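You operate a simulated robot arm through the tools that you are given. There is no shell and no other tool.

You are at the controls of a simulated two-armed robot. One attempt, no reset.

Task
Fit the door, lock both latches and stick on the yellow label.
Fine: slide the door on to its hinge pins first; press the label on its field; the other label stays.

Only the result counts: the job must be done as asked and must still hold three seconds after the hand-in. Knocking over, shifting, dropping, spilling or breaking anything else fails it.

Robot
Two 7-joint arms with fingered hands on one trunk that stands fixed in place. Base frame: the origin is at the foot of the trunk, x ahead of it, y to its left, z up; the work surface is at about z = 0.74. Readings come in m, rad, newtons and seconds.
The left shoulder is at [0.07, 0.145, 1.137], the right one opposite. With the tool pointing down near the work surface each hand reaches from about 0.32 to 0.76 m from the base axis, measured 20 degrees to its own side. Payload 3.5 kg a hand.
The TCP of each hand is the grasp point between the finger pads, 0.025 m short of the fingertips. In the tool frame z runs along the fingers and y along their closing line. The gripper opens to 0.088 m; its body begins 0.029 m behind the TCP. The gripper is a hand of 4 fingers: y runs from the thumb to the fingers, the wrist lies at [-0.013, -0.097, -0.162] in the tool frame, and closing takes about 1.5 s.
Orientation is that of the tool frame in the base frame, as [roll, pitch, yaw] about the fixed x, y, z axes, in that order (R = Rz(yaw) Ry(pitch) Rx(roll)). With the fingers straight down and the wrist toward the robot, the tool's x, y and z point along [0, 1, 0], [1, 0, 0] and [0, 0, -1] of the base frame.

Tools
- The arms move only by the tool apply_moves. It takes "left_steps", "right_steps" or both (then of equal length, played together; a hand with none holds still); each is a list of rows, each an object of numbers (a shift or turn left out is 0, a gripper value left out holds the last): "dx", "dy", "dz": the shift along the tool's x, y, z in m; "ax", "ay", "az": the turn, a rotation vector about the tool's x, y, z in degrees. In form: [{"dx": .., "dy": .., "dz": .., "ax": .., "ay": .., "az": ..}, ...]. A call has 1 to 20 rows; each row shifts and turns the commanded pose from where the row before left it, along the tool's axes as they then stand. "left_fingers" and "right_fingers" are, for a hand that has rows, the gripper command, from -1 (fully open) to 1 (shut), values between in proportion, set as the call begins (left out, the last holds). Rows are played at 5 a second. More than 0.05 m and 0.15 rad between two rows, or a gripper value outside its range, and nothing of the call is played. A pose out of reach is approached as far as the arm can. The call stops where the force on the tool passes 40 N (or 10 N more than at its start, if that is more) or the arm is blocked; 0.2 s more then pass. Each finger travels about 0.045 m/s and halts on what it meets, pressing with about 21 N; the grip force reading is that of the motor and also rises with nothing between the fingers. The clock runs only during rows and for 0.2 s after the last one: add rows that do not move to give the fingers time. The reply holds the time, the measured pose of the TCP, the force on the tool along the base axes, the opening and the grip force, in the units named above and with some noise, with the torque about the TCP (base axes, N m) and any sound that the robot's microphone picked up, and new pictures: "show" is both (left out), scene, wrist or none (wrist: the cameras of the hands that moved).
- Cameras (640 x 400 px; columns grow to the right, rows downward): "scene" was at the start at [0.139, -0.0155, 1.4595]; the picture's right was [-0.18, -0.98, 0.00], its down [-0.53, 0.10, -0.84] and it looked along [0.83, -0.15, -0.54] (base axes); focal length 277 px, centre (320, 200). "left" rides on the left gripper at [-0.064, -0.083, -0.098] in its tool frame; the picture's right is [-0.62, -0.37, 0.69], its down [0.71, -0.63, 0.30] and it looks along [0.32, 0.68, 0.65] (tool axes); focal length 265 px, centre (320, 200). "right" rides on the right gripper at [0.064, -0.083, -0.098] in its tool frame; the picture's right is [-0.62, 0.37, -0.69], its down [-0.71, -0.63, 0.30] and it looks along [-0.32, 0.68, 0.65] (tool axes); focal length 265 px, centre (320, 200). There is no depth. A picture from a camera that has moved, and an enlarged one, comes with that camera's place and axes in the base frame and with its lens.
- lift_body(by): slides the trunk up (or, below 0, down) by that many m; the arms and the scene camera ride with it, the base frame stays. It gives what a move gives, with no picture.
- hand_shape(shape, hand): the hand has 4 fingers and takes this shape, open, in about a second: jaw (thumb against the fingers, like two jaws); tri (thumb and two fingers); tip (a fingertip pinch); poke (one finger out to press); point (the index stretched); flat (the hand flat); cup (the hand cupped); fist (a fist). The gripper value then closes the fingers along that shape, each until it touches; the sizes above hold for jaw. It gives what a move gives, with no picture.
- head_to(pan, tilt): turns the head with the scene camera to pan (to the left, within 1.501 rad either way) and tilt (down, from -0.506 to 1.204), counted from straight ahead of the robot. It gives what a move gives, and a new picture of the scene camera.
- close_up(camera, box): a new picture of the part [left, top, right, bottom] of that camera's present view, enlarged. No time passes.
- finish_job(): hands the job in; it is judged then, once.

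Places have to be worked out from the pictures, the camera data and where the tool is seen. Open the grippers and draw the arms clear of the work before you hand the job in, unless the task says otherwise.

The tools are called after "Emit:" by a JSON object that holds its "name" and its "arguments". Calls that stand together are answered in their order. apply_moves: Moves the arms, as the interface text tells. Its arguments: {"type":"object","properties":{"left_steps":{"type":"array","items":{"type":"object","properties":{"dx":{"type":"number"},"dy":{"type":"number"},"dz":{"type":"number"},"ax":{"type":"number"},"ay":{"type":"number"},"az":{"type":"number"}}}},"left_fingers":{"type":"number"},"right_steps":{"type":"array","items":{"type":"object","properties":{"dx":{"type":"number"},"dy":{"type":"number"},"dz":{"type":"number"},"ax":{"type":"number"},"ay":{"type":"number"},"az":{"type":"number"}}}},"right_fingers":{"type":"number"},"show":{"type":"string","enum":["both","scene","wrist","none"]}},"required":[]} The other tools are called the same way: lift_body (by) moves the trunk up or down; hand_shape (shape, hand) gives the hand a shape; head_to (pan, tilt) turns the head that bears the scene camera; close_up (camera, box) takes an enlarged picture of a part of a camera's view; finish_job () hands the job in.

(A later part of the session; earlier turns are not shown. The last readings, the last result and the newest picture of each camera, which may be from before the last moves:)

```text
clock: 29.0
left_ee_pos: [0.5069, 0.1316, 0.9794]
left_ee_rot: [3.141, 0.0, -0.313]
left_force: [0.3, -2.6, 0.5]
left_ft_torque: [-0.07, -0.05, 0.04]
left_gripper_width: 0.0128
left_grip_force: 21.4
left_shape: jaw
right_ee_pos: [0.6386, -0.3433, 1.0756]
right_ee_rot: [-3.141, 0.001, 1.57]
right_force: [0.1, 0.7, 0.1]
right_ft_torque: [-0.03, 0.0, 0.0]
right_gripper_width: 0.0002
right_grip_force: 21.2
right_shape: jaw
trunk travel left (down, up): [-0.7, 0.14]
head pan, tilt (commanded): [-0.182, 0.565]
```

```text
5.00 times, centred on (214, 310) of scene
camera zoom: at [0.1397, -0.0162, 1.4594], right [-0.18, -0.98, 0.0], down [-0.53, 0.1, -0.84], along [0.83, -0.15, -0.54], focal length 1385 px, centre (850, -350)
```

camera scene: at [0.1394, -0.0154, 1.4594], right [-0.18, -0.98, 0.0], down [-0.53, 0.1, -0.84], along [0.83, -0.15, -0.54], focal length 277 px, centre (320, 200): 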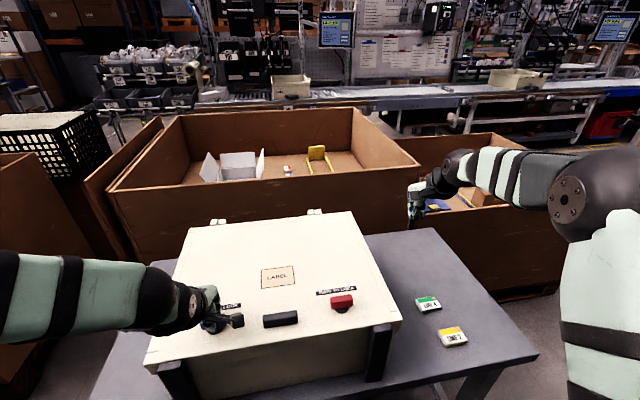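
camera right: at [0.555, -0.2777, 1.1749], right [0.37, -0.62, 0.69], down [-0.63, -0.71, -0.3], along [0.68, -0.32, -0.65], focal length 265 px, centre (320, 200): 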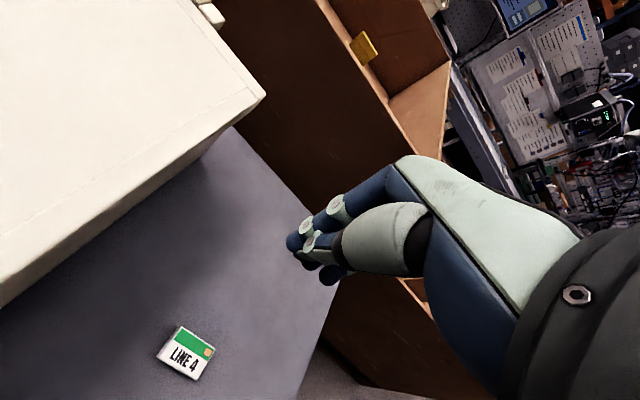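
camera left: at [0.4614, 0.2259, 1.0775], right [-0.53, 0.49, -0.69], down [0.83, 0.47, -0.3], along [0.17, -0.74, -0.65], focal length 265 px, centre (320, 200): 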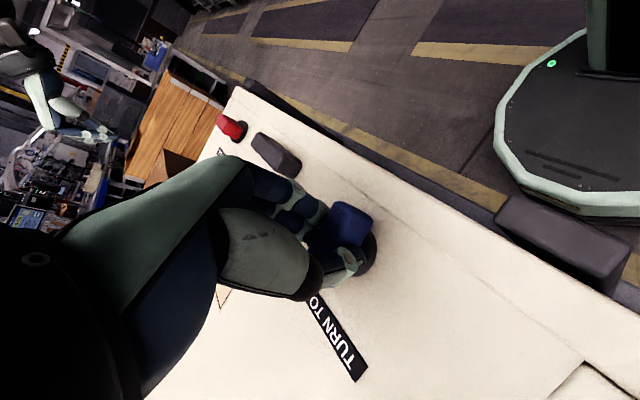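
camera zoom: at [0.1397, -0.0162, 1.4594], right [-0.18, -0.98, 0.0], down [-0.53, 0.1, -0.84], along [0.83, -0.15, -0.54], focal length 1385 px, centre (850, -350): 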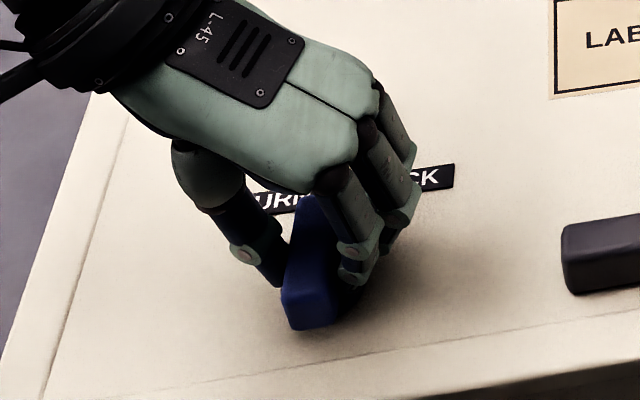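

The bar looks about 90° now. I test 4° more for a stop.

Emit:
{"name": "apply_moves", "arguments": {"left_steps": [{"az": 2}, {"az": 2}, {}], "show": "none"}}

Emit:
{"name": "close_up", "arguments": {"camera": "scene", "box": [150, 270, 278, 350]}}

```text
clock: 29.8
left_ee_pos: [0.5068, 0.1308, 0.9797]
left_ee_rot: [3.141, 0.0, -0.384]
left_force: [1.9, -2.5, 1.0]
left_ft_torque: [-0.1, -0.03, 0.12]
left_gripper_width: 0.0129
left_grip_force: 21.2
left_shape: jaw
right_ee_pos: [0.6386, -0.3429, 1.0757]
right_ee_rot: [-3.141, 0.001, 1.572]
right_force: [1.1, 0.2, -0.7]
right_ft_torque: [-0.02, -0.02, 0.02]
right_gripper_width: 0.0
right_grip_force: 21.4
right_shape: jaw
trunk travel left (down, up): [-0.7, 0.14]
head pan, tilt (commanded): [-0.182, 0.565]
```

```text
5.00 times, centred on (214, 310) of scene
camera zoom: at [0.1399, -0.016, 1.4594], right [-0.18, -0.98, 0.0], down [-0.53, 0.1, -0.84], along [0.83, -0.15, -0.54], focal length 1385 px, centre (850, -350)
```

zoom: 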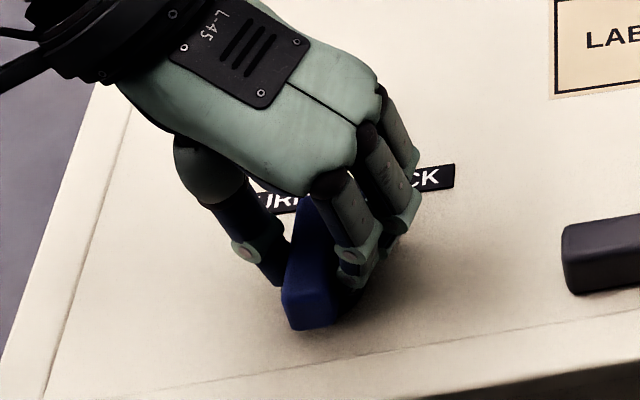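

Torque rises (0.12 N·m) and the bar no longer follows: a stop at about 90°. One more small push to be firmly at the stop.

Emit:
{"name": "apply_moves", "arguments": {"left_steps": [{"az": 2}, {"az": 2}, {}], "show": "none"}}

Emit:
{"name": "close_up", "arguments": {"camera": "scene", "box": [150, 270, 278, 350]}}

```text
clock: 30.6
left_ee_pos: [0.5065, 0.1312, 0.9785]
left_ee_rot: [3.141, 0.0, -0.455]
left_force: [2.5, -2.5, -0.3]
left_ft_torque: [-0.13, -0.09, 0.16]
left_gripper_width: 0.0131
left_grip_force: 21.3
left_shape: jaw
right_ee_pos: [0.6386, -0.3428, 1.0759]
right_ee_rot: [-3.141, 0.0, 1.57]
right_force: [-0.4, -0.7, 0.6]
right_ft_torque: [-0.01, 0.02, -0.02]
right_gripper_width: 0.0
right_grip_force: 20.8
right_shape: jaw
trunk travel left (down, up): [-0.7, 0.14]
head pan, tilt (commanded): [-0.182, 0.565]
```

```text
5.00 times, centred on (214, 310) of scene
camera zoom: at [0.1402, -0.0163, 1.4593], right [-0.18, -0.98, 0.0], down [-0.53, 0.1, -0.84], along [0.83, -0.15, -0.54], focal length 1385 px, centre (850, -350)
```

zoom: 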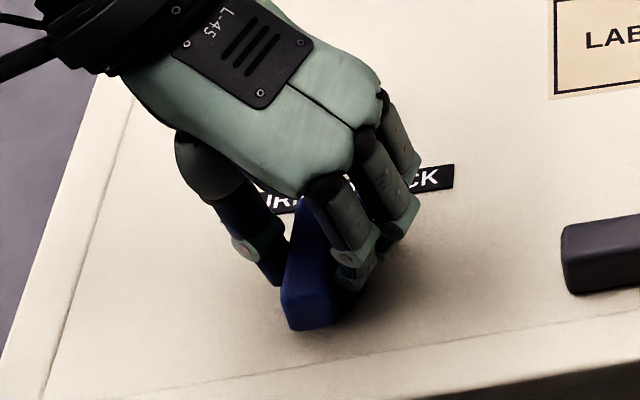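

The stop is confirmed; the blue latch is turned a full quarter. I release by opening partly, then lift straight up.

Emit:
{"name": "apply_moves", "arguments": {"left_steps": [{}, {}, {}, {}, {}, {"dz": -0.02}, {"dz": -0.04}, {"dz": -0.04}, {"dz": -0.04}, {}], "left_fingers": -0.2}}

Emit:
{"name": "close_up", "arguments": {"camera": "scene", "box": [150, 270, 278, 350]}}

```text
clock: 32.8
left_ee_pos: [0.5065, 0.1305, 1.1204]
left_ee_rot: [-3.141, 0.0, -0.456]
left_force: [-0.7, 0.2, 0.2]
left_ft_torque: [0.02, 0.0, -0.02]
left_gripper_width: 0.0526
left_grip_force: 0.0
left_shape: jaw
right_ee_pos: [0.6393, -0.3425, 1.0765]
right_ee_rot: [3.141, 0.0, 1.571]
right_force: [0.3, -0.4, -0.6]
right_ft_torque: [-0.01, -0.03, 0.02]
right_gripper_width: 0.0002
right_grip_force: 21.6
right_shape: jaw
trunk travel left (down, up): [-0.7, 0.14]
head pan, tilt (commanded): [-0.182, 0.565]
camera scene: at [0.1394, -0.0154, 1.4594], right [-0.18, -0.98, 0.0], down [-0.53, 0.1, -0.84], along [0.83, -0.15, -0.54], focal length 277 px, centre (320, 200)
camera left: at [0.4858, 0.2344, 1.2186], right [-0.4, 0.6, -0.69], down [0.92, 0.25, -0.3], along [-0.01, -0.76, -0.65], focal length 265 px, centre (320, 200)
```

scene: 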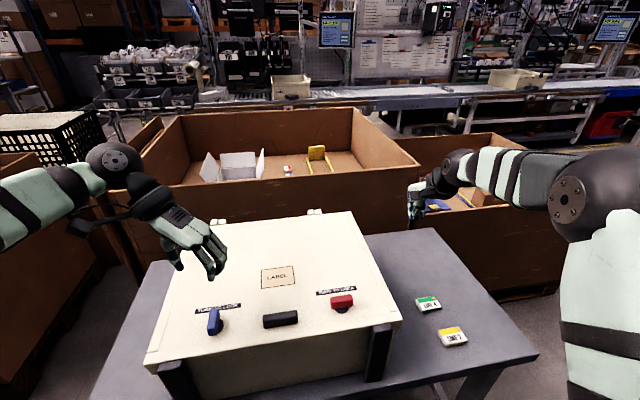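
left: 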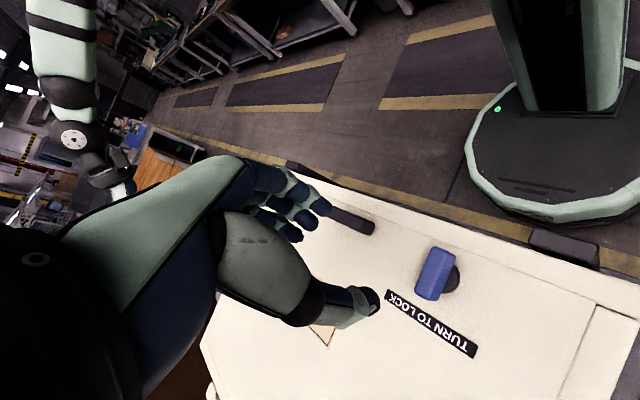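

```text
5.00 times, centred on (214, 310) of scene
camera zoom: at [0.1394, -0.0154, 1.4594], right [-0.18, -0.98, 0.0], down [-0.53, 0.1, -0.84], along [0.83, -0.15, -0.54], focal length 1385 px, centre (850, -350)
```

zoom: 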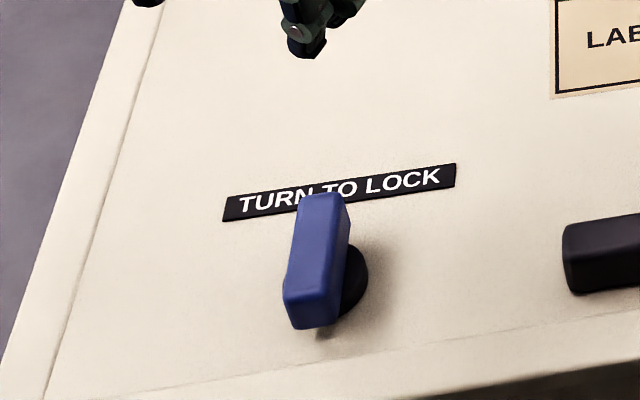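

The blue knob now points along x, fully turned, and the door is unmoved. I turn the left hand back to its start yaw up high, while the right hand opens and moves over the yellow label at about (0.503, −0.446).

Emit:
{"name": "apply_moves", "arguments": {"left_steps": [{"az": -7.74}, {"az": -7.74}, {"az": -7.74}, {"az": -7.74}, {"az": -7.74}, {"az": -7.74}, {"az": -7.74}, {"az": -7.74}, {"az": -7.74}, {"az": -7.74}, {"az": -7.74}, {"az": -7.74}, {"az": -7.74}, {"az": -7.74}, {"az": -7.74}, {}], "right_steps": [{"dx": -0.0069, "dy": -0.0091, "dz": 0.003}, {"dx": -0.0069, "dy": -0.0091, "dz": 0.003}, {"dx": -0.0069, "dy": -0.0091, "dz": 0.003}, {"dx": -0.0069, "dy": -0.0091, "dz": 0.003}, {"dx": -0.0069, "dy": -0.0091, "dz": 0.003}, {"dx": -0.0069, "dy": -0.0091, "dz": 0.01}, {"dx": -0.0069, "dy": -0.0091, "dz": 0.01}, {"dx": -0.0069, "dy": -0.0091, "dz": 0.01}, {"dx": -0.0069, "dy": -0.0091, "dz": 0.01}, {"dx": -0.0069, "dy": -0.0091, "dz": 0.01}, {"dx": -0.0069, "dy": -0.0091, "dz": 0.01}, {"dx": -0.0069, "dy": -0.0091, "dz": 0.01}, {"dx": -0.0069, "dy": -0.0091, "dz": 0.01}, {"dx": -0.0069, "dy": -0.0091, "dz": 0.01}, {"dx": -0.0069, "dy": -0.0091, "dz": 0.01}, {}], "left_fingers": -1, "right_fingers": -1}}

Emit:
{"name": "close_up", "arguments": {"camera": "scene", "box": [140, 190, 420, 365]}}

Emit:
{"name": "close_up", "arguments": {"camera": "scene", "box": [400, 270, 528, 350]}}

```text
clock: 36.2
left_ee_pos: [0.5045, 0.1313, 1.1188]
left_ee_rot: [-3.141, -0.001, 1.574]
left_force: [-0.3, -0.1, 0.8]
left_ft_torque: [-0.01, -0.03, 0.01]
left_gripper_width: 0.0875
left_grip_force: 0.1
left_shape: jaw
right_ee_pos: [0.5013, -0.4478, 0.9603]
right_ee_rot: [-3.141, 0.0, 1.572]
right_force: [0.7, -0.2, 1.1]
right_ft_torque: [0.01, -0.01, 0.0]
right_gripper_width: 0.0876
right_grip_force: 0.0
right_shape: jaw
trunk travel left (down, up): [-0.7, 0.14]
head pan, tilt (commanded): [-0.182, 0.565]
camera scene: at [0.1391, -0.0152, 1.4594], right [-0.18, -0.98, 0.0], down [-0.53, 0.1, -0.84], along [0.83, -0.15, -0.54], focal length 277 px, centre (320, 200)
camera right: at [0.4173, -0.3829, 1.0579], right [0.37, -0.62, 0.69], down [-0.63, -0.71, -0.3], along [0.68, -0.32, -0.65], focal length 265 px, centre (320, 200)
camera left: at [0.4229, 0.0668, 1.2176], right [-0.37, -0.62, -0.69], down [-0.63, 0.71, -0.3], along [0.68, 0.33, -0.65], focal length 265 px, centre (320, 200)
```

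scene: 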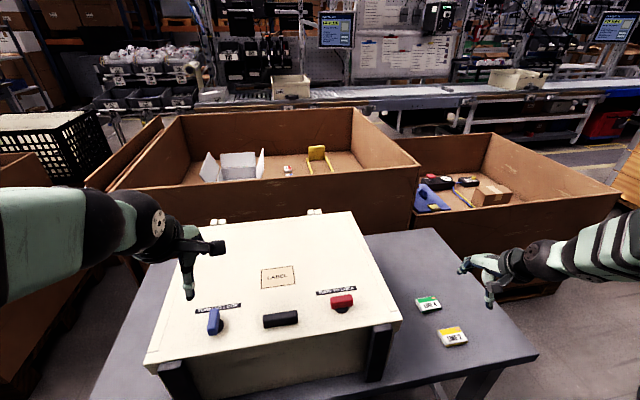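
right: 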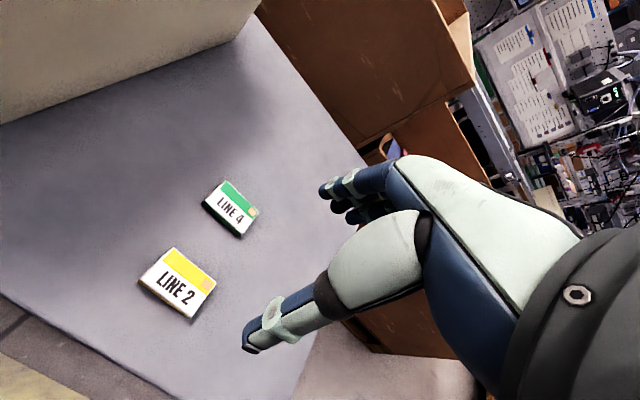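
left: 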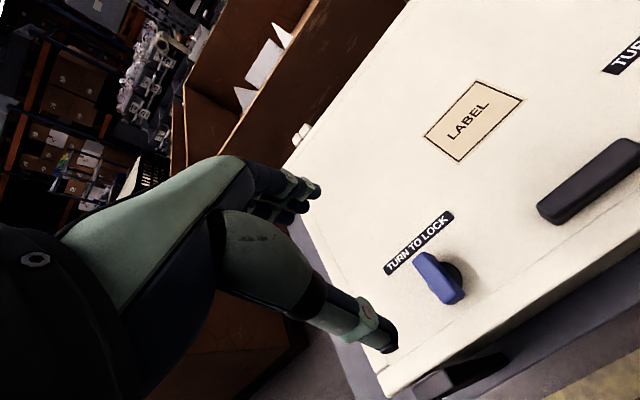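

```text
2.29 times, centred on (280, 278) of scene
camera zoom: at [0.1391, -0.0152, 1.4594], right [-0.18, -0.98, 0.0], down [-0.53, 0.1, -0.84], along [0.83, -0.15, -0.54], focal length 633 px, centre (411, 23)
```

zoom: 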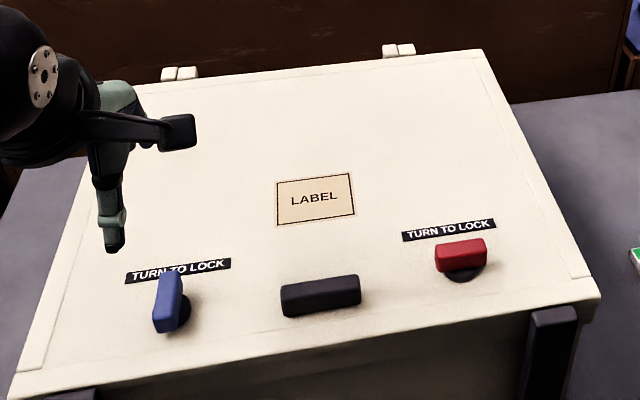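

```text
5.00 times, centred on (464, 310) of scene
camera zoom: at [0.1391, -0.0152, 1.4594], right [-0.18, -0.98, 0.0], down [-0.53, 0.1, -0.84], along [0.83, -0.15, -0.54], focal length 1385 px, centre (-400, -350)
```

zoom: 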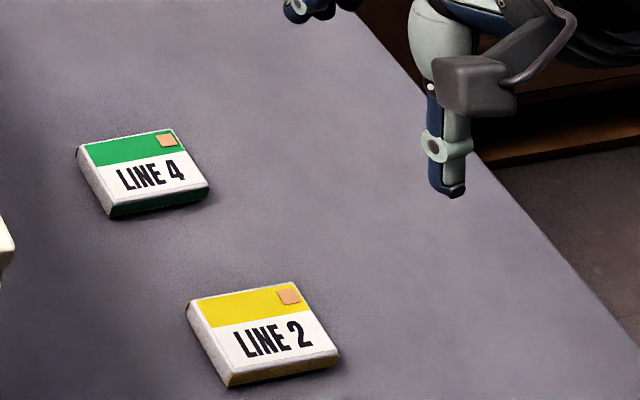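

Good. The left hand now moves over the red knob (est. axis 0.5055, −0.1256).

Emit:
{"name": "apply_moves", "arguments": {"left_steps": [{"dx": -0.0321}, {"dx": -0.0321}, {"dx": -0.0321}, {"dx": -0.0321}, {"dx": -0.0321}, {"dx": -0.0321}, {"dx": -0.0321}, {"dx": -0.0321, "dy": 0.001}, {"dz": 0.03}, {"dz": 0.03}, {}]}}

Emit:
{"name": "close_up", "arguments": {"camera": "scene", "box": [290, 250, 418, 330]}}

Emit:
{"name": "close_up", "arguments": {"camera": "left", "box": [350, 220, 478, 310]}}

```text
clock: 38.8
left_ee_pos: [0.5284, -0.1043, 1.0939]
left_ee_rot: [3.133, 0.089, 1.634]
left_force: [0.1, 0.1, -0.2]
left_ft_torque: [0.03, 0.0, -0.02]
left_gripper_width: 0.0875
left_grip_force: 0.0
left_shape: jaw
right_ee_pos: [0.5006, -0.4469, 0.961]
right_ee_rot: [-3.141, 0.001, 1.571]
right_force: [-0.2, 0.8, 0.0]
right_ft_torque: [0.01, -0.02, 0.02]
right_gripper_width: 0.0876
right_grip_force: 0.1
right_shape: jaw
trunk travel left (down, up): [-0.7, 0.14]
head pan, tilt (commanded): [-0.182, 0.565]
stopped in row 11 (left hand): the arm was blocked; the commanded pose is now the measured one
camera scene: at [0.1389, -0.015, 1.4595], right [-0.18, -0.98, 0.0], down [-0.53, 0.1, -0.84], along [0.83, -0.15, -0.54], focal length 277 px, centre (320, 200)
camera left: at [0.4478, -0.1647, 1.1963], right [-0.32, -0.7, -0.64], down [-0.67, 0.64, -0.37], along [0.67, 0.31, -0.67], focal length 265 px, centre (320, 200)
```

scene: 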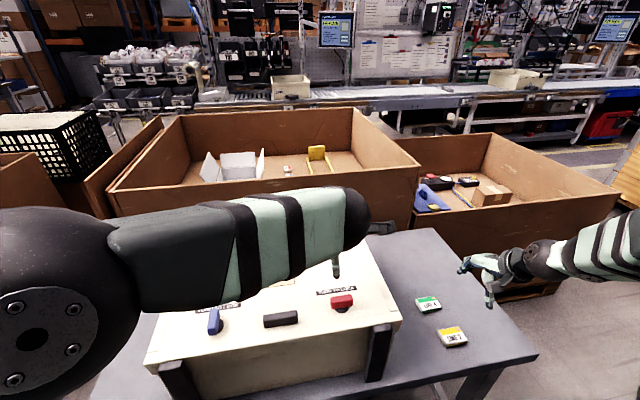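
left: 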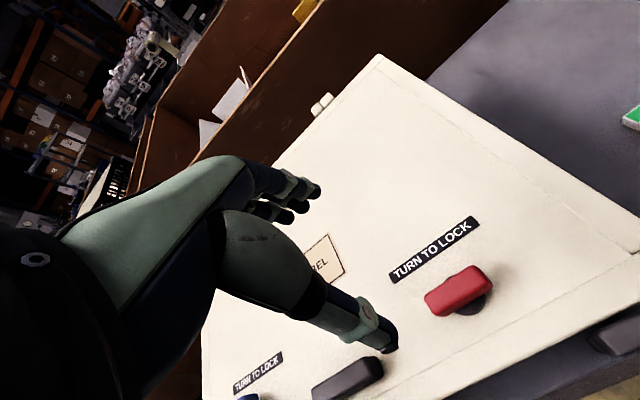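

```text
5.00 times, centred on (354, 290) of scene
camera zoom: at [0.1389, -0.015, 1.4595], right [-0.18, -0.98, 0.0], down [-0.53, 0.1, -0.84], along [0.83, -0.15, -0.54], focal length 1385 px, centre (150, -250)
```

zoom: 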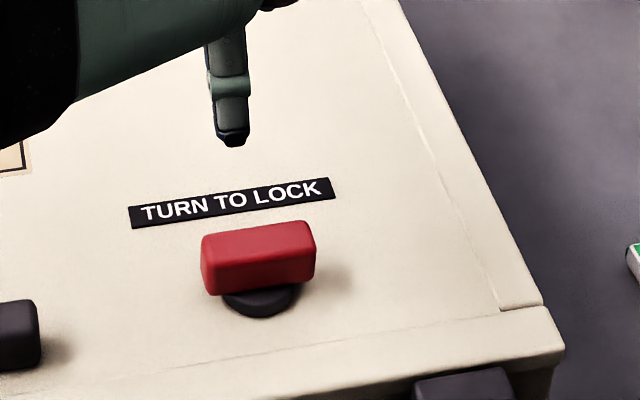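

```text
4.44 times, centred on (414, 265) of left
camera zoom: at [0.4478, -0.1647, 1.1963], right [-0.32, -0.7, -0.64], down [-0.67, 0.64, -0.37], along [0.67, 0.31, -0.67], focal length 1180 px, centre (-98, -89)
```

zoom: 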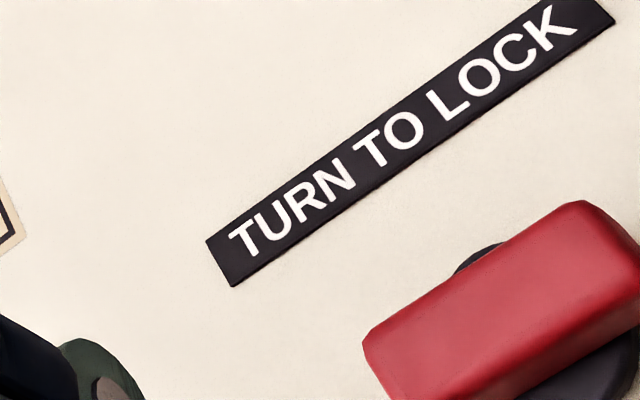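

The left arm ran into its reach limit there (no contact, nothing touched). I draw it back to the left, and raise the right hand, which will do the red knob.

Emit:
{"name": "apply_moves", "arguments": {"left_steps": [{"dz": -0.03}, {"dx": 0.03, "dz": -0.01}, {"dx": 0.04, "dz": -0.01}, {"dx": 0.04, "dz": -0.01}, {"dx": 0.04, "dz": -0.01}, {"dx": 0.04, "dz": -0.01}, {"dx": 0.04, "dz": -0.01}, {"dx": 0.04, "dz": -0.01}, {"dx": 0.04, "dz": -0.005}, {}], "right_steps": [{"dz": -0.015}, {"dz": -0.015}, {"dz": -0.015}, {"dz": -0.015}, {"dz": -0.015}, {"dz": -0.015}, {"dz": -0.015}, {"dz": -0.015}, {}, {}], "show": "scene"}}

```text
clock: 41.0
left_ee_pos: [0.5062, 0.2103, 1.1697]
left_ee_rot: [3.131, 0.083, 1.627]
left_force: [1.2, 0.3, 0.2]
left_ft_torque: [0.05, -0.01, 0.01]
left_gripper_width: 0.0875
left_grip_force: 0.1
left_shape: jaw
right_ee_pos: [0.4999, -0.4486, 1.079]
right_ee_rot: [3.142, 0.002, 1.57]
right_force: [-0.2, 0.0, 0.5]
right_ft_torque: [-0.01, 0.0, -0.02]
right_gripper_width: 0.0875
right_grip_force: 0.2
right_shape: jaw
trunk travel left (down, up): [-0.7, 0.14]
head pan, tilt (commanded): [-0.182, 0.565]
camera scene: at [0.1392, -0.0165, 1.4594], right [-0.18, -0.98, 0.0], down [-0.53, 0.1, -0.84], along [0.83, -0.15, -0.54], focal length 277 px, centre (320, 200)
```

scene: 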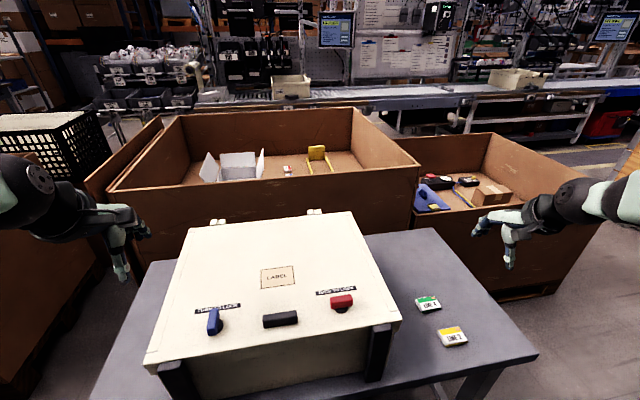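

Left arm is clear. The right hand moves over the red knob at a safe height and comes down to z≈1.05.

Emit:
{"name": "apply_moves", "arguments": {"right_steps": [{"dx": 0.036}, {"dx": 0.036}, {"dx": 0.036}, {"dx": 0.036}, {"dx": 0.036}, {"dx": 0.036}, {"dx": 0.036}, {"dx": 0.036}, {"dx": 0.035, "dy": 0.005}, {"dz": 0.02}, {}]}}

Emit:
{"name": "close_up", "arguments": {"camera": "scene", "box": [290, 250, 418, 330]}}

Emit:
{"name": "close_up", "arguments": {"camera": "right", "box": [140, 200, 300, 300]}}

```text
clock: 43.4
left_ee_pos: [0.5063, 0.211, 1.1706]
left_ee_rot: [3.13, 0.084, 1.628]
left_force: [0.4, 0.5, -0.1]
left_ft_torque: [0.0, -0.01, 0.0]
left_gripper_width: 0.0877
left_grip_force: 0.2
left_shape: jaw
right_ee_pos: [0.5046, -0.124, 1.0613]
right_ee_rot: [-3.141, 0.001, 1.571]
right_force: [0.1, 0.3, -0.7]
right_ft_torque: [0.02, -0.05, 0.03]
right_gripper_width: 0.0876
right_grip_force: 0.1
right_shape: jaw
trunk travel left (down, up): [-0.7, 0.14]
head pan, tilt (commanded): [-0.182, 0.565]
camera scene: at [0.1385, -0.0155, 1.4595], right [-0.18, -0.98, 0.0], down [-0.53, 0.1, -0.84], along [0.83, -0.15, -0.54], focal length 277 px, centre (320, 200)
camera right: at [0.4209, -0.0584, 1.1586], right [0.37, -0.62, 0.69], down [-0.63, -0.71, -0.3], along [0.68, -0.32, -0.65], focal length 265 px, centre (320, 200)
```

scene: 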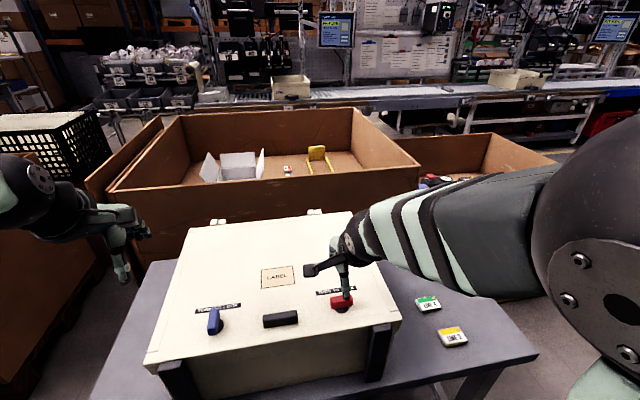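
right: 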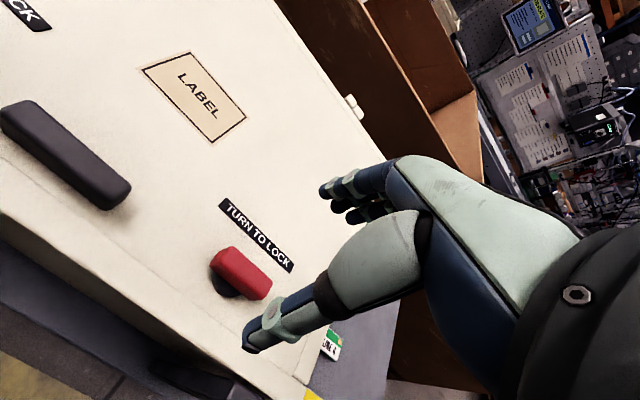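

```text
5.00 times, centred on (354, 290) of scene
camera zoom: at [0.1385, -0.0155, 1.4595], right [-0.18, -0.98, 0.0], down [-0.53, 0.1, -0.84], along [0.83, -0.15, -0.54], focal length 1385 px, centre (150, -250)
```

zoom: 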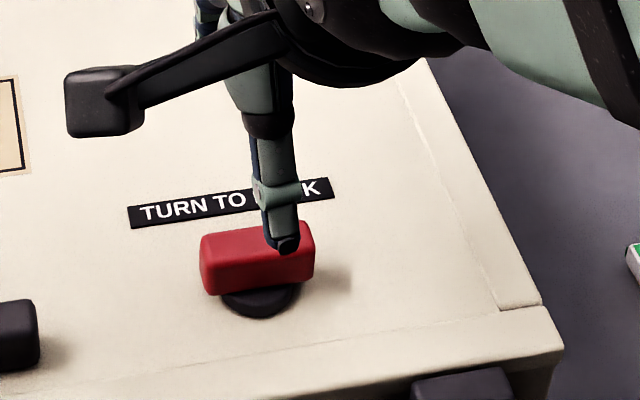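

```text
4.00 times, centred on (220, 250) of right
camera zoom: at [0.4209, -0.0584, 1.1586], right [0.37, -0.62, 0.69], down [-0.63, -0.71, -0.3], along [0.68, -0.32, -0.65], focal length 1062 px, centre (720, 0)
```

zoom: 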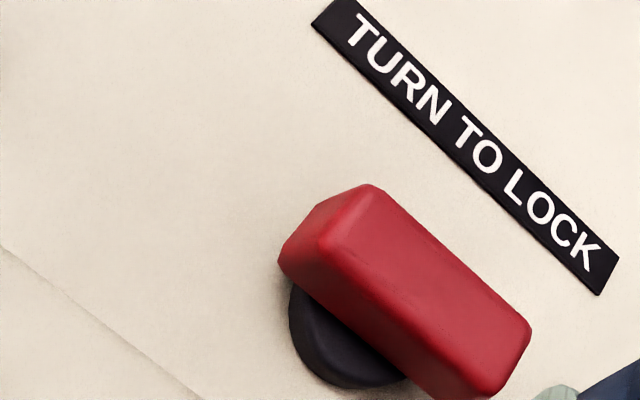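

The red knob's centre reads (0.502–0.505, −0.126). I lower around it to TCP z≈0.979.

Emit:
{"name": "apply_moves", "arguments": {"right_steps": [{"dx": -0.0015, "dz": 0.03}, {"dz": 0.03}, {"dz": 0.022}, {}]}}

Emit:
{"name": "close_up", "arguments": {"camera": "right", "box": [170, 150, 410, 350]}}

```text
clock: 44.4
left_ee_pos: [0.5065, 0.2111, 1.1698]
left_ee_rot: [3.133, 0.083, 1.628]
left_force: [1.0, 0.6, 0.1]
left_ft_torque: [0.03, 0.02, 0.0]
left_gripper_width: 0.0876
left_grip_force: 0.0
left_shape: jaw
right_ee_pos: [0.5057, -0.1263, 0.9788]
right_ee_rot: [-3.141, 0.001, 1.57]
right_force: [0.5, -0.4, 0.2]
right_ft_torque: [-0.01, 0.03, -0.01]
right_gripper_width: 0.0879
right_grip_force: 0.1
right_shape: jaw
trunk travel left (down, up): [-0.7, 0.14]
head pan, tilt (commanded): [-0.182, 0.565]
camera scene: at [0.1388, -0.0155, 1.4595], right [-0.18, -0.98, 0.0], down [-0.53, 0.1, -0.84], along [0.83, -0.15, -0.54], focal length 277 px, centre (320, 200)
camera right: at [0.4224, -0.061, 1.0769], right [0.37, -0.62, 0.69], down [-0.63, -0.71, -0.3], along [0.68, -0.32, -0.65], focal length 265 px, centre (320, 200)
```

scene: 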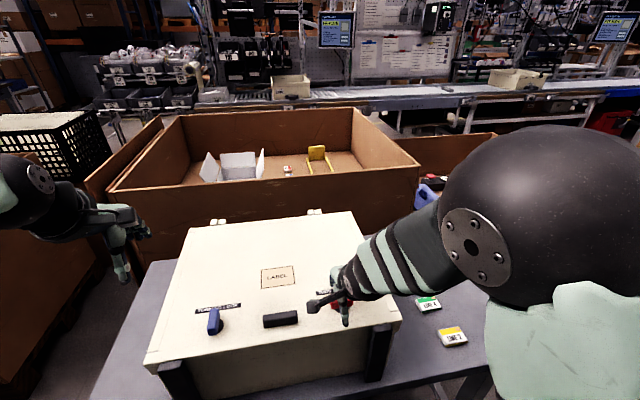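
right: 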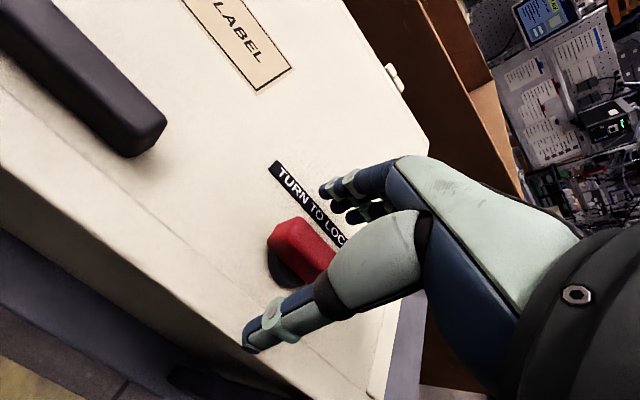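

```text
2.00 times, centred on (290, 250) of right
camera zoom: at [0.4224, -0.061, 1.0769], right [0.37, -0.62, 0.69], down [-0.63, -0.71, -0.3], along [0.68, -0.32, -0.65], focal length 531 px, centre (380, 100)
```

zoom: 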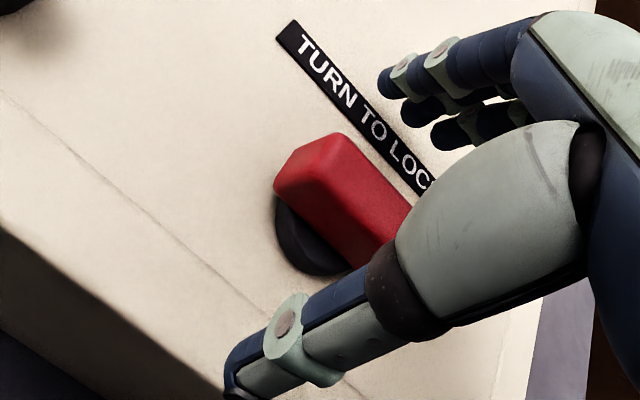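

The red bar is between thumb and fingers. I close the right hand on it.

Emit:
{"name": "apply_moves", "arguments": {"right_steps": [{}, {}, {}, {}, {}, {}, {}, {}, {}], "right_fingers": 1, "show": "wrist"}}

Emit:
{"name": "close_up", "arguments": {"camera": "right", "box": [200, 150, 360, 290]}}

```text
clock: 46.4
left_ee_pos: [0.5064, 0.2107, 1.1704]
left_ee_rot: [3.133, 0.085, 1.628]
left_force: [0.3, -0.3, -0.2]
left_ft_torque: [0.0, 0.0, -0.01]
left_gripper_width: 0.0877
left_grip_force: 0.1
left_shape: jaw
right_ee_pos: [0.5056, -0.1238, 0.9793]
right_ee_rot: [3.141, 0.002, 1.571]
right_force: [-0.2, 0.1, 0.2]
right_ft_torque: [-0.03, -0.02, 0.04]
right_gripper_width: 0.0131
right_grip_force: 20.9
right_shape: jaw
trunk travel left (down, up): [-0.7, 0.14]
head pan, tilt (commanded): [-0.182, 0.565]
camera right: at [0.4226, -0.061, 1.077], right [0.37, -0.62, 0.69], down [-0.63, -0.71, -0.3], along [0.68, -0.32, -0.65], focal length 265 px, centre (320, 200)
```

right: 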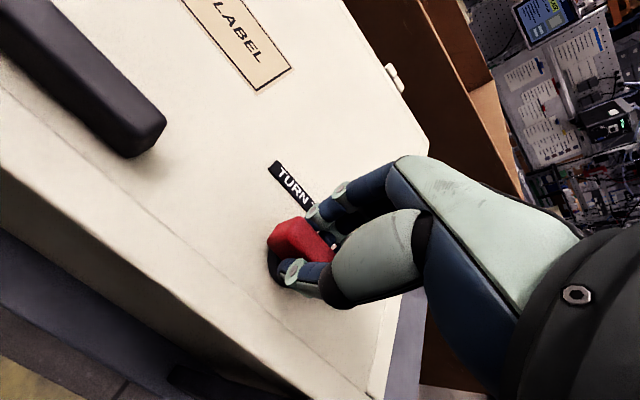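

```text
2.86 times, centred on (280, 220) of right
camera zoom: at [0.4226, -0.061, 1.077], right [0.37, -0.62, 0.69], down [-0.63, -0.71, -0.3], along [0.68, -0.32, -0.65], focal length 758 px, centre (434, 143)
```

zoom: 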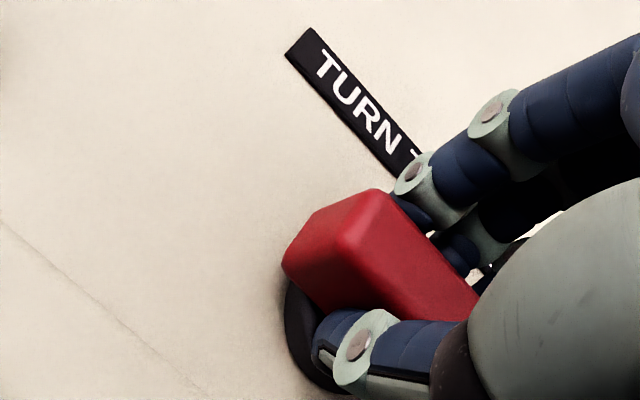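

Gripped. I feel for the direction: first counter-clockwise by 12°.

Emit:
{"name": "apply_moves", "arguments": {"right_steps": [{"az": -4}, {"az": -4}, {"az": -4}, {}], "show": "wrist"}}

Emit:
{"name": "close_up", "arguments": {"camera": "right", "box": [200, 150, 360, 290]}}

```text
clock: 47.4
left_ee_pos: [0.5064, 0.2103, 1.1707]
left_ee_rot: [3.13, 0.084, 1.626]
left_force: [0.6, -0.7, 0.0]
left_ft_torque: [0.02, 0.0, 0.02]
left_gripper_width: 0.0876
left_grip_force: 0.0
left_shape: jaw
right_ee_pos: [0.5055, -0.1281, 0.9791]
right_ee_rot: [3.139, 0.002, 1.78]
right_force: [1.0, -2.5, 3.8]
right_ft_torque: [-0.02, -0.06, -0.05]
right_gripper_width: 0.0133
right_grip_force: 20.6
right_shape: jaw
trunk travel left (down, up): [-0.7, 0.14]
head pan, tilt (commanded): [-0.182, 0.565]
camera right: at [0.4109, -0.0806, 1.0763], right [0.49, -0.53, 0.69], down [-0.47, -0.83, -0.3], along [0.74, -0.18, -0.65], focal length 265 px, centre (320, 200)
```

right: 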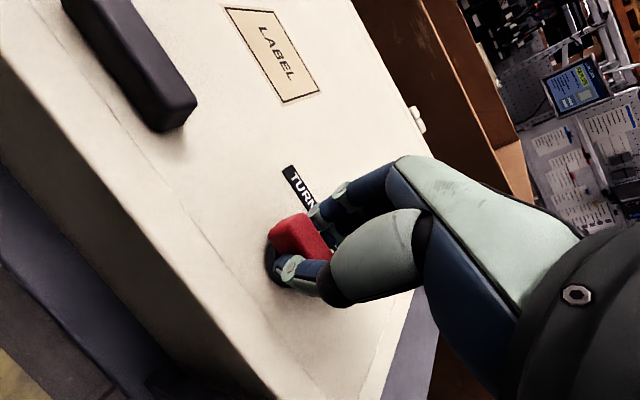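

```text
2.86 times, centred on (280, 220) of right
camera zoom: at [0.4109, -0.0806, 1.0763], right [0.49, -0.53, 0.69], down [-0.47, -0.83, -0.3], along [0.74, -0.18, -0.65], focal length 758 px, centre (434, 143)
```

zoom: 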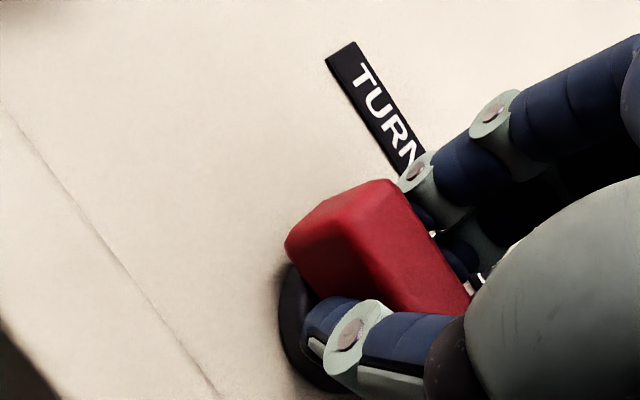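

The bar stayed parallel to its plate while the hand turned, so counter-clockwise appears blocked. I turn back and try clockwise.

Emit:
{"name": "apply_moves", "arguments": {"right_steps": [{"az": 4}, {"az": 4}, {"az": 4}, {"az": 4}, {"az": 4}, {"az": 4}, {"az": 4}, {}], "show": "wrist"}}

Emit:
{"name": "close_up", "arguments": {"camera": "right", "box": [200, 150, 360, 290]}}

Emit:
{"name": "close_up", "arguments": {"camera": "scene", "box": [290, 250, 418, 330]}}

```text
clock: 49.2
left_ee_pos: [0.5063, 0.2098, 1.1704]
left_ee_rot: [3.134, 0.085, 1.628]
left_force: [0.3, 0.0, -0.1]
left_ft_torque: [-0.02, 0.0, -0.01]
left_gripper_width: 0.0878
left_grip_force: 0.1
left_shape: jaw
right_ee_pos: [0.5053, -0.1271, 0.9794]
right_ee_rot: [3.14, 0.001, 1.29]
right_force: [5.8, -3.5, 8.8]
right_ft_torque: [-0.11, -0.16, 0.05]
right_gripper_width: 0.0135
right_grip_force: 21.6
right_shape: jaw
trunk travel left (down, up): [-0.7, 0.14]
head pan, tilt (commanded): [-0.182, 0.565]
camera right: at [0.4436, -0.0417, 1.0761], right [0.18, -0.7, 0.69], down [-0.8, -0.51, -0.31], along [0.57, -0.5, -0.65], focal length 265 px, centre (320, 200)
```

right: 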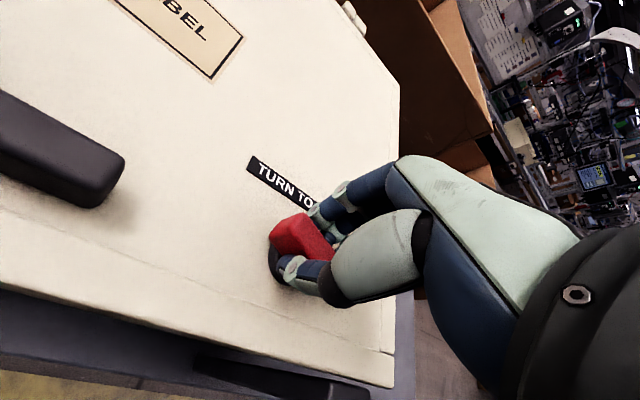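

```text
2.86 times, centred on (280, 220) of right
camera zoom: at [0.4436, -0.0417, 1.0761], right [0.18, -0.7, 0.69], down [-0.8, -0.51, -0.31], along [0.57, -0.5, -0.65], focal length 758 px, centre (434, 143)
```

zoom: 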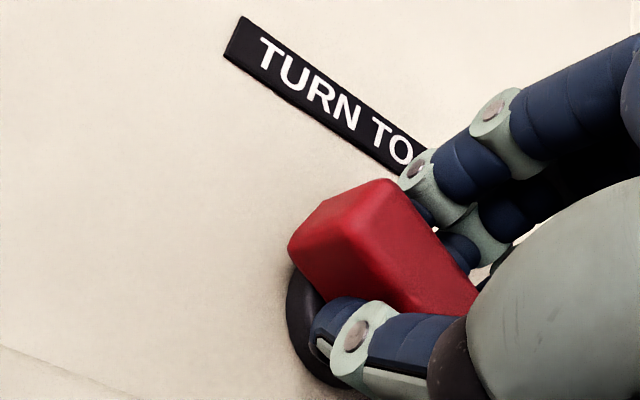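

```text
5.00 times, centred on (354, 290) of scene
camera zoom: at [0.1391, -0.0162, 1.4595], right [-0.18, -0.98, 0.0], down [-0.53, 0.1, -0.84], along [0.83, -0.15, -0.54], focal length 1385 px, centre (150, -250)
```

zoom: 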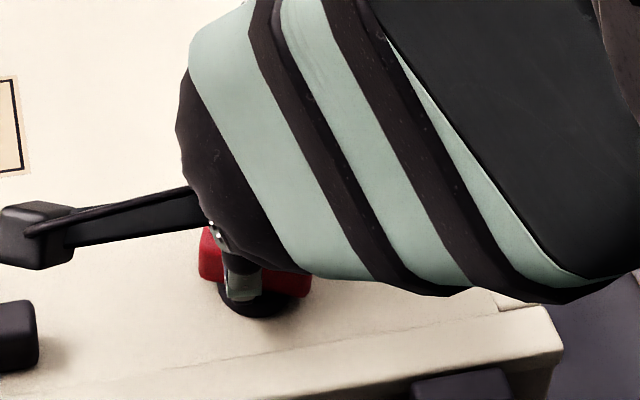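

Clockwise works: the bar turned about 16–18° relative to its plate. The right wrist can't comfortably go 90° that way, so I release, lift, and re-grip the bar by its two ends, which lets this arm turn clockwise in its natural range.

Emit:
{"name": "apply_moves", "arguments": {"right_steps": [{}, {}, {}, {}, {}, {"dz": -0.03}, {"dz": -0.04}, {"dz": -0.02}, {}], "right_fingers": -0.3}}

Emit:
{"name": "close_up", "arguments": {"camera": "scene", "box": [290, 250, 418, 330]}}

Emit:
{"name": "close_up", "arguments": {"camera": "right", "box": [140, 190, 300, 300]}}

```text
clock: 51.2
left_ee_pos: [0.5063, 0.2102, 1.1708]
left_ee_rot: [3.131, 0.084, 1.627]
left_force: [-0.5, 1.3, -0.5]
left_ft_torque: [-0.02, 0.0, -0.01]
left_gripper_width: 0.0875
left_grip_force: 0.0
left_shape: jaw
right_ee_pos: [0.5069, -0.1263, 1.0678]
right_ee_rot: [-3.141, 0.0, 1.292]
right_force: [-1.0, -0.8, -0.1]
right_ft_torque: [0.0, -0.01, -0.01]
right_gripper_width: 0.0567
right_grip_force: 0.0
right_shape: jaw
trunk travel left (down, up): [-0.7, 0.14]
head pan, tilt (commanded): [-0.182, 0.565]
camera scene: at [0.1392, -0.0154, 1.4594], right [-0.18, -0.98, 0.0], down [-0.53, 0.1, -0.84], along [0.83, -0.15, -0.54], focal length 277 px, centre (320, 200)
camera right: at [0.4444, -0.0409, 1.166], right [0.18, -0.7, 0.69], down [-0.8, -0.51, -0.3], along [0.57, -0.5, -0.65], focal length 265 px, centre (320, 200)
```

scene: 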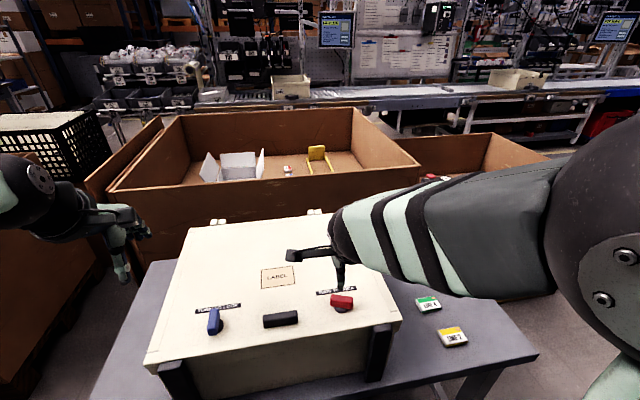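
right: 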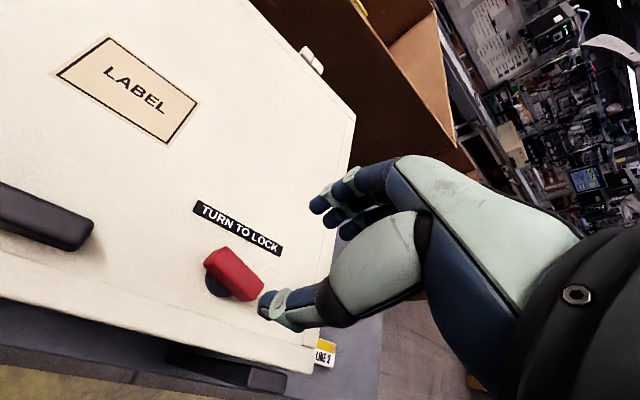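

```text
5.00 times, centred on (354, 290) of scene
camera zoom: at [0.1392, -0.0154, 1.4594], right [-0.18, -0.98, 0.0], down [-0.53, 0.1, -0.84], along [0.83, -0.15, -0.54], focal length 1385 px, centre (150, -250)
```

zoom: 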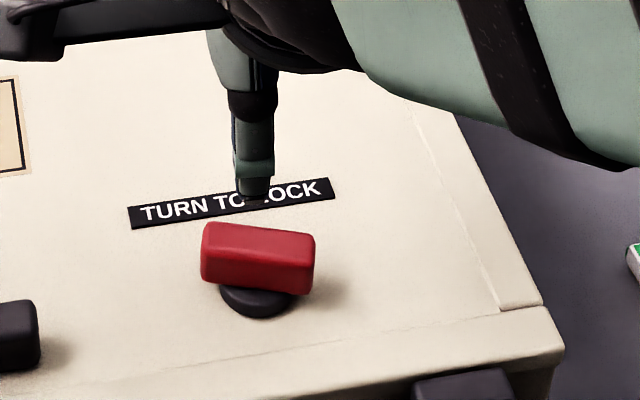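

```text
3.64 times, centred on (220, 245) of right
camera zoom: at [0.4444, -0.0409, 1.166], right [0.18, -0.7, 0.69], down [-0.8, -0.51, -0.3], along [0.57, -0.5, -0.65], focal length 965 px, centre (684, 36)
```

zoom: 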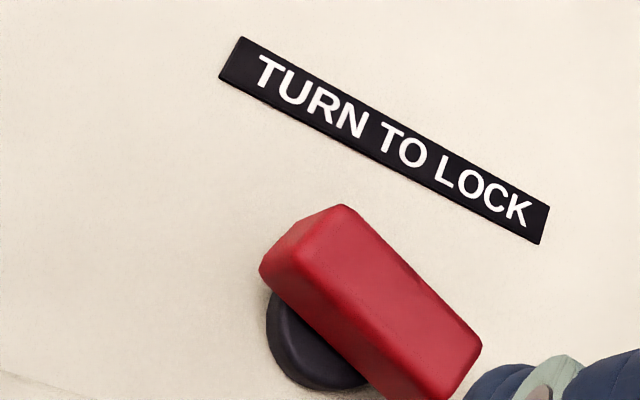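

The red bar now stands about 19° clockwise. I open fully, turn the hand by 87° so its jaws line up with the bar's length.

Emit:
{"name": "apply_moves", "arguments": {"right_steps": [{"az": -7.9, "dz": -0.01}, {"az": -7.9}, {"az": -7.9}, {"az": -7.9}, {"az": -7.9}, {"az": -7.9}, {"az": -7.9}, {"az": -7.9}, {"az": -7.9}, {"az": -7.9}, {"az": -8}, {}], "right_fingers": -1}}

Emit:
{"name": "close_up", "arguments": {"camera": "scene", "box": [290, 250, 418, 330]}}

Emit:
{"name": "close_up", "arguments": {"camera": "right", "box": [140, 190, 300, 300]}}

```text
clock: 53.8
left_ee_pos: [0.5065, 0.211, 1.1708]
left_ee_rot: [3.131, 0.083, 1.627]
left_force: [0.5, 0.2, -0.6]
left_ft_torque: [-0.01, -0.01, -0.03]
left_gripper_width: 0.0878
left_grip_force: 0.1
left_shape: jaw
right_ee_pos: [0.5039, -0.1263, 1.078]
right_ee_rot: [-3.141, -0.001, 2.812]
right_force: [0.7, 0.7, 1.0]
right_ft_torque: [0.02, 0.02, -0.01]
right_gripper_width: 0.0874
right_grip_force: 0.1
right_shape: jaw
trunk travel left (down, up): [-0.7, 0.14]
head pan, tilt (commanded): [-0.182, 0.565]
camera scene: at [0.1386, -0.0153, 1.4595], right [-0.18, -0.98, 0.0], down [-0.53, 0.1, -0.84], along [0.83, -0.15, -0.54], focal length 277 px, centre (320, 200)
camera right: at [0.4174, -0.1839, 1.1761], right [0.71, 0.15, 0.69], down [0.47, -0.83, -0.3], along [0.53, 0.54, -0.65], focal length 265 px, centre (320, 200)
```

scene: 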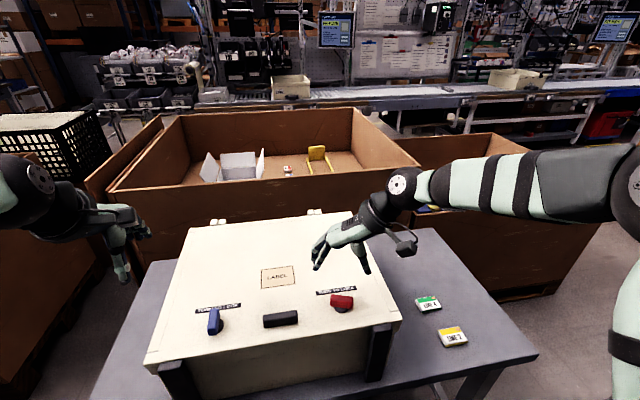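
right: 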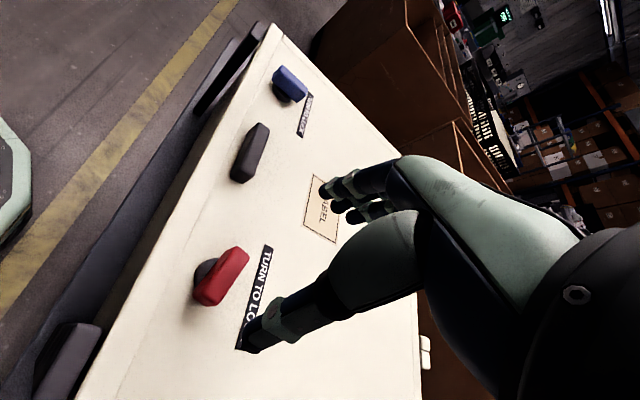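

```text
5.00 times, centred on (354, 290) of scene
camera zoom: at [0.1386, -0.0153, 1.4595], right [-0.18, -0.98, 0.0], down [-0.53, 0.1, -0.84], along [0.83, -0.15, -0.54], focal length 1385 px, centre (150, -250)
```

zoom: 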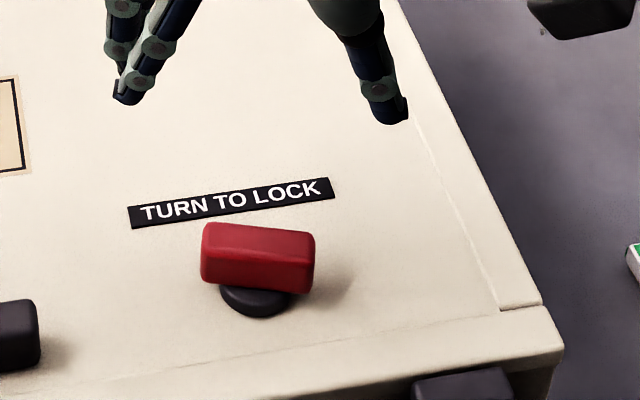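

```text
3.64 times, centred on (220, 245) of right
camera zoom: at [0.4174, -0.1839, 1.1761], right [0.71, 0.15, 0.69], down [0.47, -0.83, -0.3], along [0.53, 0.54, -0.65], focal length 965 px, centre (684, 36)
```

zoom: 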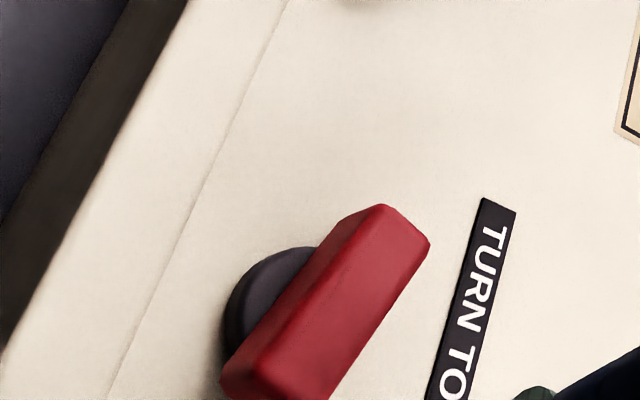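

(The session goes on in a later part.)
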